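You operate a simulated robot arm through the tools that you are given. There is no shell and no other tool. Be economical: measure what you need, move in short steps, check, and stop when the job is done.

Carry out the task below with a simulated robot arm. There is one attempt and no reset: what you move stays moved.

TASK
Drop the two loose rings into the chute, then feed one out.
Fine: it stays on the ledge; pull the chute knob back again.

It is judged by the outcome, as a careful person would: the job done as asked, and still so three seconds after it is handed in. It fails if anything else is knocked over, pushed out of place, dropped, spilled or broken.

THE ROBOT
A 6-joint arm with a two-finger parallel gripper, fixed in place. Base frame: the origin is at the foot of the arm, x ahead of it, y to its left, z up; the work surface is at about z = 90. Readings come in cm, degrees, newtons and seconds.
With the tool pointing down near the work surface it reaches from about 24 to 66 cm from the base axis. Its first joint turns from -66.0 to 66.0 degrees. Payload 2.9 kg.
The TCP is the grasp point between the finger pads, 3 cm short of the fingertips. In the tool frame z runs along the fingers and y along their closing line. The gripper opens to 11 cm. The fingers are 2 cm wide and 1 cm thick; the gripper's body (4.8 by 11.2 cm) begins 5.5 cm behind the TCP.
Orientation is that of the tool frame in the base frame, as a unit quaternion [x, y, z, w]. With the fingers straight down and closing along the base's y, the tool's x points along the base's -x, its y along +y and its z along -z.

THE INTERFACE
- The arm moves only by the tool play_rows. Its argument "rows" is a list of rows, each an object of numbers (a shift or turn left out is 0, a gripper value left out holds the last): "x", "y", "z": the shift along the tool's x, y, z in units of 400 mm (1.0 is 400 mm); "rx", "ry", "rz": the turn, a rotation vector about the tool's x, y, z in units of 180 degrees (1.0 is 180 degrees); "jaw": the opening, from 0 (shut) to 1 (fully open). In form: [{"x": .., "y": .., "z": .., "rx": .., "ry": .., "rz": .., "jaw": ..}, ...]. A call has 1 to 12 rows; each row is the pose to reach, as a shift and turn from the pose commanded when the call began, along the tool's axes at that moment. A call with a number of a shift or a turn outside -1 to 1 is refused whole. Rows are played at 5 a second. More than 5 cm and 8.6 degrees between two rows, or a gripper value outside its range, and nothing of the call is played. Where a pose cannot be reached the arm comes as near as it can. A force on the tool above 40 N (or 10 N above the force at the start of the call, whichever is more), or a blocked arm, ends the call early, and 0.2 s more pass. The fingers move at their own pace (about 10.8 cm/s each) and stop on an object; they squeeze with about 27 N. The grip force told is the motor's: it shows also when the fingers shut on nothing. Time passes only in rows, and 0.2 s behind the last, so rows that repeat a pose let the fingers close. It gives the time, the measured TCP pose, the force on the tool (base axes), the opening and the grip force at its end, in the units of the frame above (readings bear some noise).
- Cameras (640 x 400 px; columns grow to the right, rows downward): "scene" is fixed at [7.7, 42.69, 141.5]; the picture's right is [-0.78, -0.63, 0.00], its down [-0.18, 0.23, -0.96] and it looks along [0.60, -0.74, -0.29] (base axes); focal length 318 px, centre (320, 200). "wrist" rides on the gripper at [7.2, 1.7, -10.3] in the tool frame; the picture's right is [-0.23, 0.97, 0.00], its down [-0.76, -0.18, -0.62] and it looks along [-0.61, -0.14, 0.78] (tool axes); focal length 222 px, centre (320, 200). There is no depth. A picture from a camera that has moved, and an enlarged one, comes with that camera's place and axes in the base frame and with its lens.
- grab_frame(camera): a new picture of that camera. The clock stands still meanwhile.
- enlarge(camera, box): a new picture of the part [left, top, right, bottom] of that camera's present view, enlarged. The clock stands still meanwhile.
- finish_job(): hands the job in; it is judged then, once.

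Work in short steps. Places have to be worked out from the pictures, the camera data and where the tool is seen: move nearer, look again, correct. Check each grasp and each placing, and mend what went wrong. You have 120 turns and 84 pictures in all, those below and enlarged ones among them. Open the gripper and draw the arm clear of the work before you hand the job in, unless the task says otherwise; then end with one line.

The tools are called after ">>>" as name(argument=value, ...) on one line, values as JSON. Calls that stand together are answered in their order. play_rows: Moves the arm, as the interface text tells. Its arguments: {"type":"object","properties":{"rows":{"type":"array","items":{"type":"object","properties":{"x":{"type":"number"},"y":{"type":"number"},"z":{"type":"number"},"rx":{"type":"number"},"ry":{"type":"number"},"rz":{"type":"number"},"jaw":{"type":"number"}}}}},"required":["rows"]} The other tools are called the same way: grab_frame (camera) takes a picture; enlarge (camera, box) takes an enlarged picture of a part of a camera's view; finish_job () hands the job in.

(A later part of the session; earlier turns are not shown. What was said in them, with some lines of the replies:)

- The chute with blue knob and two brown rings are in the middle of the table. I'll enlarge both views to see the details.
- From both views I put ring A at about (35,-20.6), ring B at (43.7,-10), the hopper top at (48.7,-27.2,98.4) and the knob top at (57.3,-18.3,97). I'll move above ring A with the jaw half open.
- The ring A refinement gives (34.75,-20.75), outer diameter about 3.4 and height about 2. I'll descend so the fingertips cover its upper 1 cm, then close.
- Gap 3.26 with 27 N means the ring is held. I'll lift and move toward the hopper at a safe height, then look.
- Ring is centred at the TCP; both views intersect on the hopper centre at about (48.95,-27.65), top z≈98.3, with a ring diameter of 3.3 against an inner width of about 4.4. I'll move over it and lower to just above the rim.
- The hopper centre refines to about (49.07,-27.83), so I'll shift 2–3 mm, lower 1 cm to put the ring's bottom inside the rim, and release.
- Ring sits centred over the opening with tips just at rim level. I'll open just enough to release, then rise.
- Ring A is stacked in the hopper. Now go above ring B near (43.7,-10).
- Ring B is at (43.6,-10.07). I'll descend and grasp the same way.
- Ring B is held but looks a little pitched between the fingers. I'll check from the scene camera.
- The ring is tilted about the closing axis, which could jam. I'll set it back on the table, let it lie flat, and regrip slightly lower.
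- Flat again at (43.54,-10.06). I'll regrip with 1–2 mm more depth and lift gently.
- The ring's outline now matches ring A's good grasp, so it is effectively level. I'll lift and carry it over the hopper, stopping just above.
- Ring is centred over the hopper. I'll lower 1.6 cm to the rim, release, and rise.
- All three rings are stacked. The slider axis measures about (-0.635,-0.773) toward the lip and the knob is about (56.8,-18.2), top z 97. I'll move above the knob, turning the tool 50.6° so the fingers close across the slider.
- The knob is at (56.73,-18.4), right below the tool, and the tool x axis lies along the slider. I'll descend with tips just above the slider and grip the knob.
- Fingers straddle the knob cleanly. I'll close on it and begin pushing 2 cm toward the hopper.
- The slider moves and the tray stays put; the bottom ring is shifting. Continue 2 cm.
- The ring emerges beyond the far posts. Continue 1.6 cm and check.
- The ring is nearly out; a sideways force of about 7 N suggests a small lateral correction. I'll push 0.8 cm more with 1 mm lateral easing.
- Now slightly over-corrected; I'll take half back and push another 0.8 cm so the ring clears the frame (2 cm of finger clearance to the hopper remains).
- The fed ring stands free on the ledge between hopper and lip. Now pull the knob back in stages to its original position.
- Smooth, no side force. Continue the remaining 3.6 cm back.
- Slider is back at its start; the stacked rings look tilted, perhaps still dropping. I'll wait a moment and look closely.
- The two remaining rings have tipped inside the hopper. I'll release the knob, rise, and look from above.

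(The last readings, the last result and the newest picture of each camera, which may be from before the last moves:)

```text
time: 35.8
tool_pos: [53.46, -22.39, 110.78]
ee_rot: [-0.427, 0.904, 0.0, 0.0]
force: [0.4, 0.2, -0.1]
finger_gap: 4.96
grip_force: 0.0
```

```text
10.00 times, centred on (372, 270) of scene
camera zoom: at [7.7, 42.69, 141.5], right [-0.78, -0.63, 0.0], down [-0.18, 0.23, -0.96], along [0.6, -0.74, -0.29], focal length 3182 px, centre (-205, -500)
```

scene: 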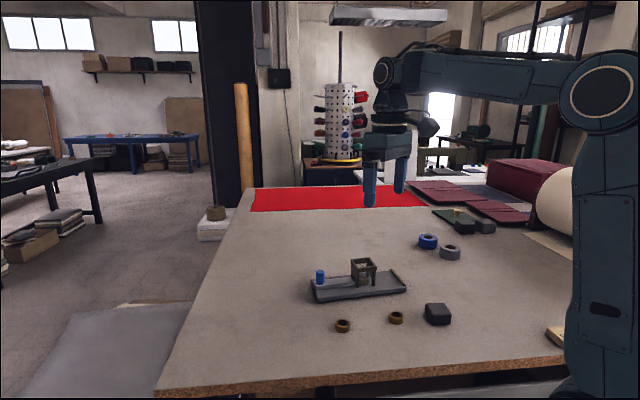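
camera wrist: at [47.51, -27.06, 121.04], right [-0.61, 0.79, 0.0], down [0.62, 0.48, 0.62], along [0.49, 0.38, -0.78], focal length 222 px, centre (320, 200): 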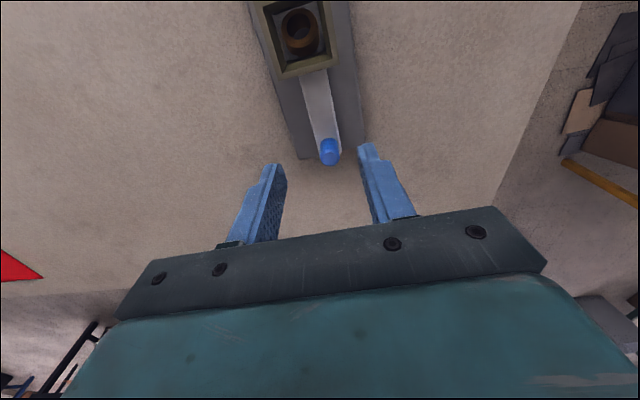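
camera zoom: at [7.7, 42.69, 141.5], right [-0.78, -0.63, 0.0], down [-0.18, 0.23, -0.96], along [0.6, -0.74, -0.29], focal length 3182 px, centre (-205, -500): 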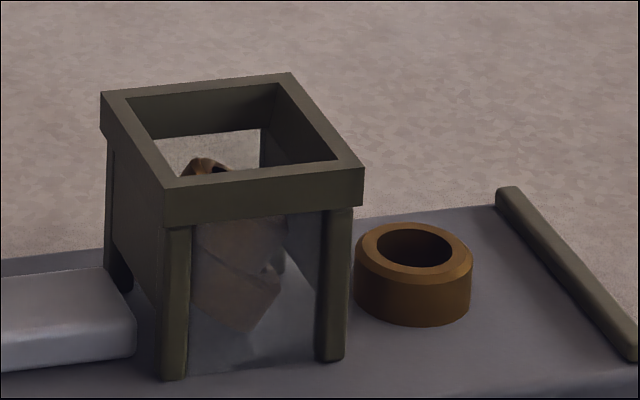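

From above, the two rings lean together toward the lip inside the hopper, high on the slider side. To seat them, I'll close the fingers (2x2 cm, fits the 4.6 cm opening) and hover over the hopper for a gentle press on the high edge.

>>> play_rows(rows=[{"x": 0.08, "y": -0.001, "jaw": 0}, {"x": 0.165, "y": -0.0025}, {"x": 0.165, "y": -0.0025, "z": 0.1}, {"x": 0.165, "y": -0.0025, "z": 0.185}, {"x": 0.165, "y": -0.0025, "z": 0.185}])

>>> enlarge(camera="wrist", box=[220, 60, 460, 210])

>>> enlarge(camera="scene", box=[330, 220, 410, 300])

```text
time: 37.0
tool_pos: [49.32, -27.6, 103.34]
ee_rot: [-0.427, 0.904, 0.0, 0.0]
force: [0.8, 0.3, 0.2]
finger_gap: 0.0
grip_force: 27.3
```

```text
2.67 times, centred on (340, 135) of wrist
camera zoom: at [43.41, -32.21, 113.55], right [-0.61, 0.79, 0.0], down [0.62, 0.48, 0.62], along [0.49, 0.38, -0.78], focal length 592 px, centre (267, 373)
```

zoom: 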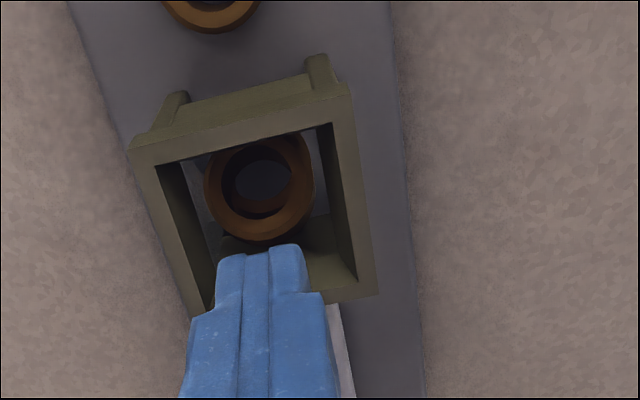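

```text
5.00 times, centred on (370, 260) of scene
camera zoom: at [7.7, 42.69, 141.5], right [-0.78, -0.63, 0.0], down [-0.18, 0.23, -0.96], along [0.6, -0.74, -0.29], focal length 1591 px, centre (70, -100)
```

zoom: 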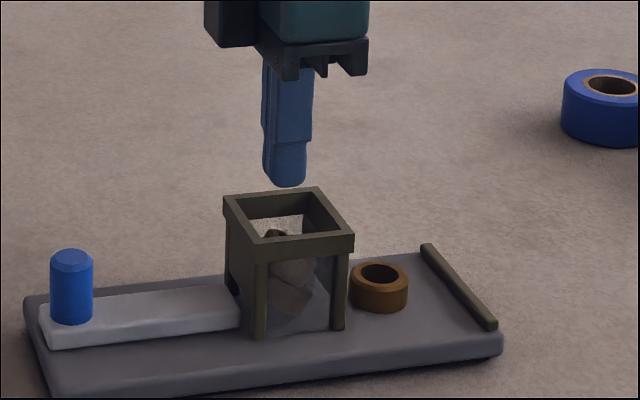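

Fingers are centred within the opening. I'll lower in small steps until contact.

>>> play_rows(rows=[{"z": 0.03}, {"z": 0.06}, {"z": 0.07}, {"z": 0.075}, {"z": 0.08}, {"z": 0.08}])

>>> enlarge(camera="scene", box=[330, 220, 410, 300])

```text
time: 38.4
tool_pos: [49.29, -27.58, 100.24]
ee_rot: [-0.427, 0.904, -0.001, 0.0]
force: [-1.1, -1.6, 0.1]
finger_gap: 0.0
grip_force: 26.8
```

```text
5.00 times, centred on (370, 260) of scene
camera zoom: at [7.7, 42.69, 141.5], right [-0.78, -0.63, 0.0], down [-0.18, 0.23, -0.96], along [0.6, -0.74, -0.29], focal length 1591 px, centre (70, -100)
```

zoom: 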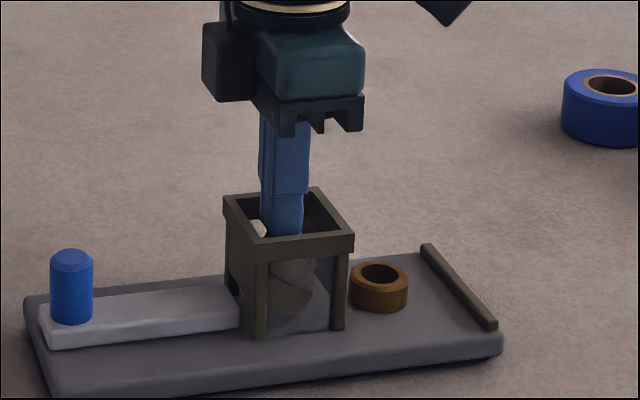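

Tips at z≈97.2 with light contact (about 2 N). Continue down in 2 mm steps.

>>> play_rows(rows=[{"z": 0.005}, {"z": 0.01}, {"z": 0.015}, {"z": 0.015}])

>>> enlarge(camera="scene", box=[345, 240, 395, 290])

```text
time: 39.4
tool_pos: [49.43, -27.56, 99.52]
ee_rot: [-0.427, 0.904, 0.0, 0.0]
force: [0.7, 0.5, 0.2]
finger_gap: 0.0
grip_force: 26.8
```

```text
8.00 times, centred on (370, 265) of scene
camera zoom: at [7.7, 42.69, 141.5], right [-0.78, -0.63, 0.0], down [-0.18, 0.23, -0.96], along [0.6, -0.74, -0.29], focal length 2546 px, centre (-80, -320)
```

zoom: 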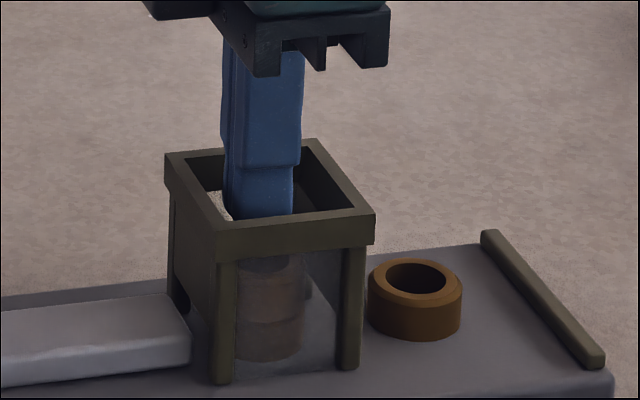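

The rings dropped flat, forming a level stack of two, with the fed ring untouched. I'll rise straight out and draw clear.

>>> play_rows(rows=[{"z": -0.06}, {"z": -0.16}, {"z": -0.28}, {"z": -0.4}, {"x": -0.05, "z": -0.5, "jaw": 0.5}, {"x": -0.1, "z": -0.55}, {"x": -0.15, "z": -0.55}, {"x": -0.15, "z": -0.55}])

>>> enlarge(camera="scene", box=[310, 225, 410, 300])

>>> grab_frame(camera="scene")

>>> enlarge(camera="wrist", box=[220, 0, 420, 180])

```text
time: 41.2
tool_pos: [53.08, -23.15, 121.5]
ee_rot: [-0.428, 0.904, -0.001, 0.0]
force: [-0.3, 0.0, -0.1]
finger_gap: 5.49
grip_force: 0.2
```

```text
5.33 times, centred on (360, 262) of scene
camera zoom: at [7.7, 42.7, 141.5], right [-0.78, -0.63, 0.0], down [-0.18, 0.23, -0.96], along [0.6, -0.74, -0.29], focal length 1697 px, centre (107, -133)
```

zoom: 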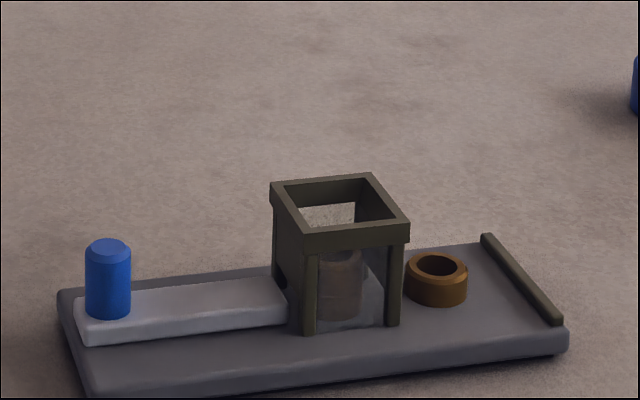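

```text
36 pictures are left
```

scene: 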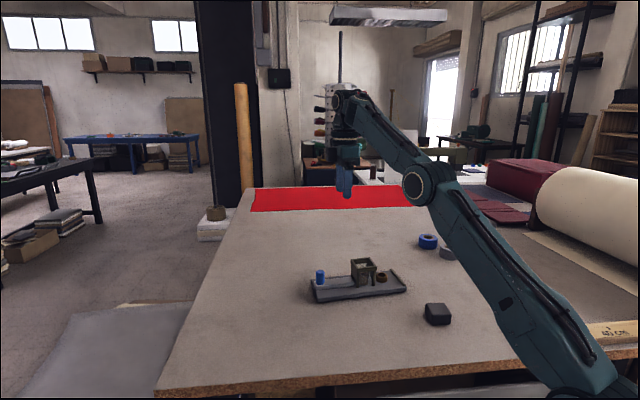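

```text
2.22 times, centred on (320, 90) of wrist
camera zoom: at [47.22, -27.57, 131.8], right [-0.61, 0.79, 0.0], down [0.62, 0.48, 0.62], along [0.49, 0.38, -0.78], focal length 494 px, centre (320, 444)
```

zoom: 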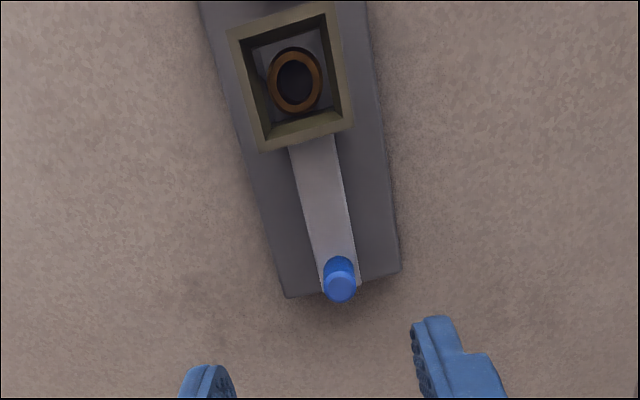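

The two remaining rings sit level in the chute, the fed ring is on the ledge, the knob is fully back, nothing else has moved, and the arm is clear. I'm handing the job in.

>>> finish_job()

```text
The job is handed in.
```

Both loose rings went into the chute, one ring was fed out and is resting on the ledge, and the knob is pulled back to its start; the two rings left in the chute tipped when I pulled back, so I pressed them level with the fingertips.
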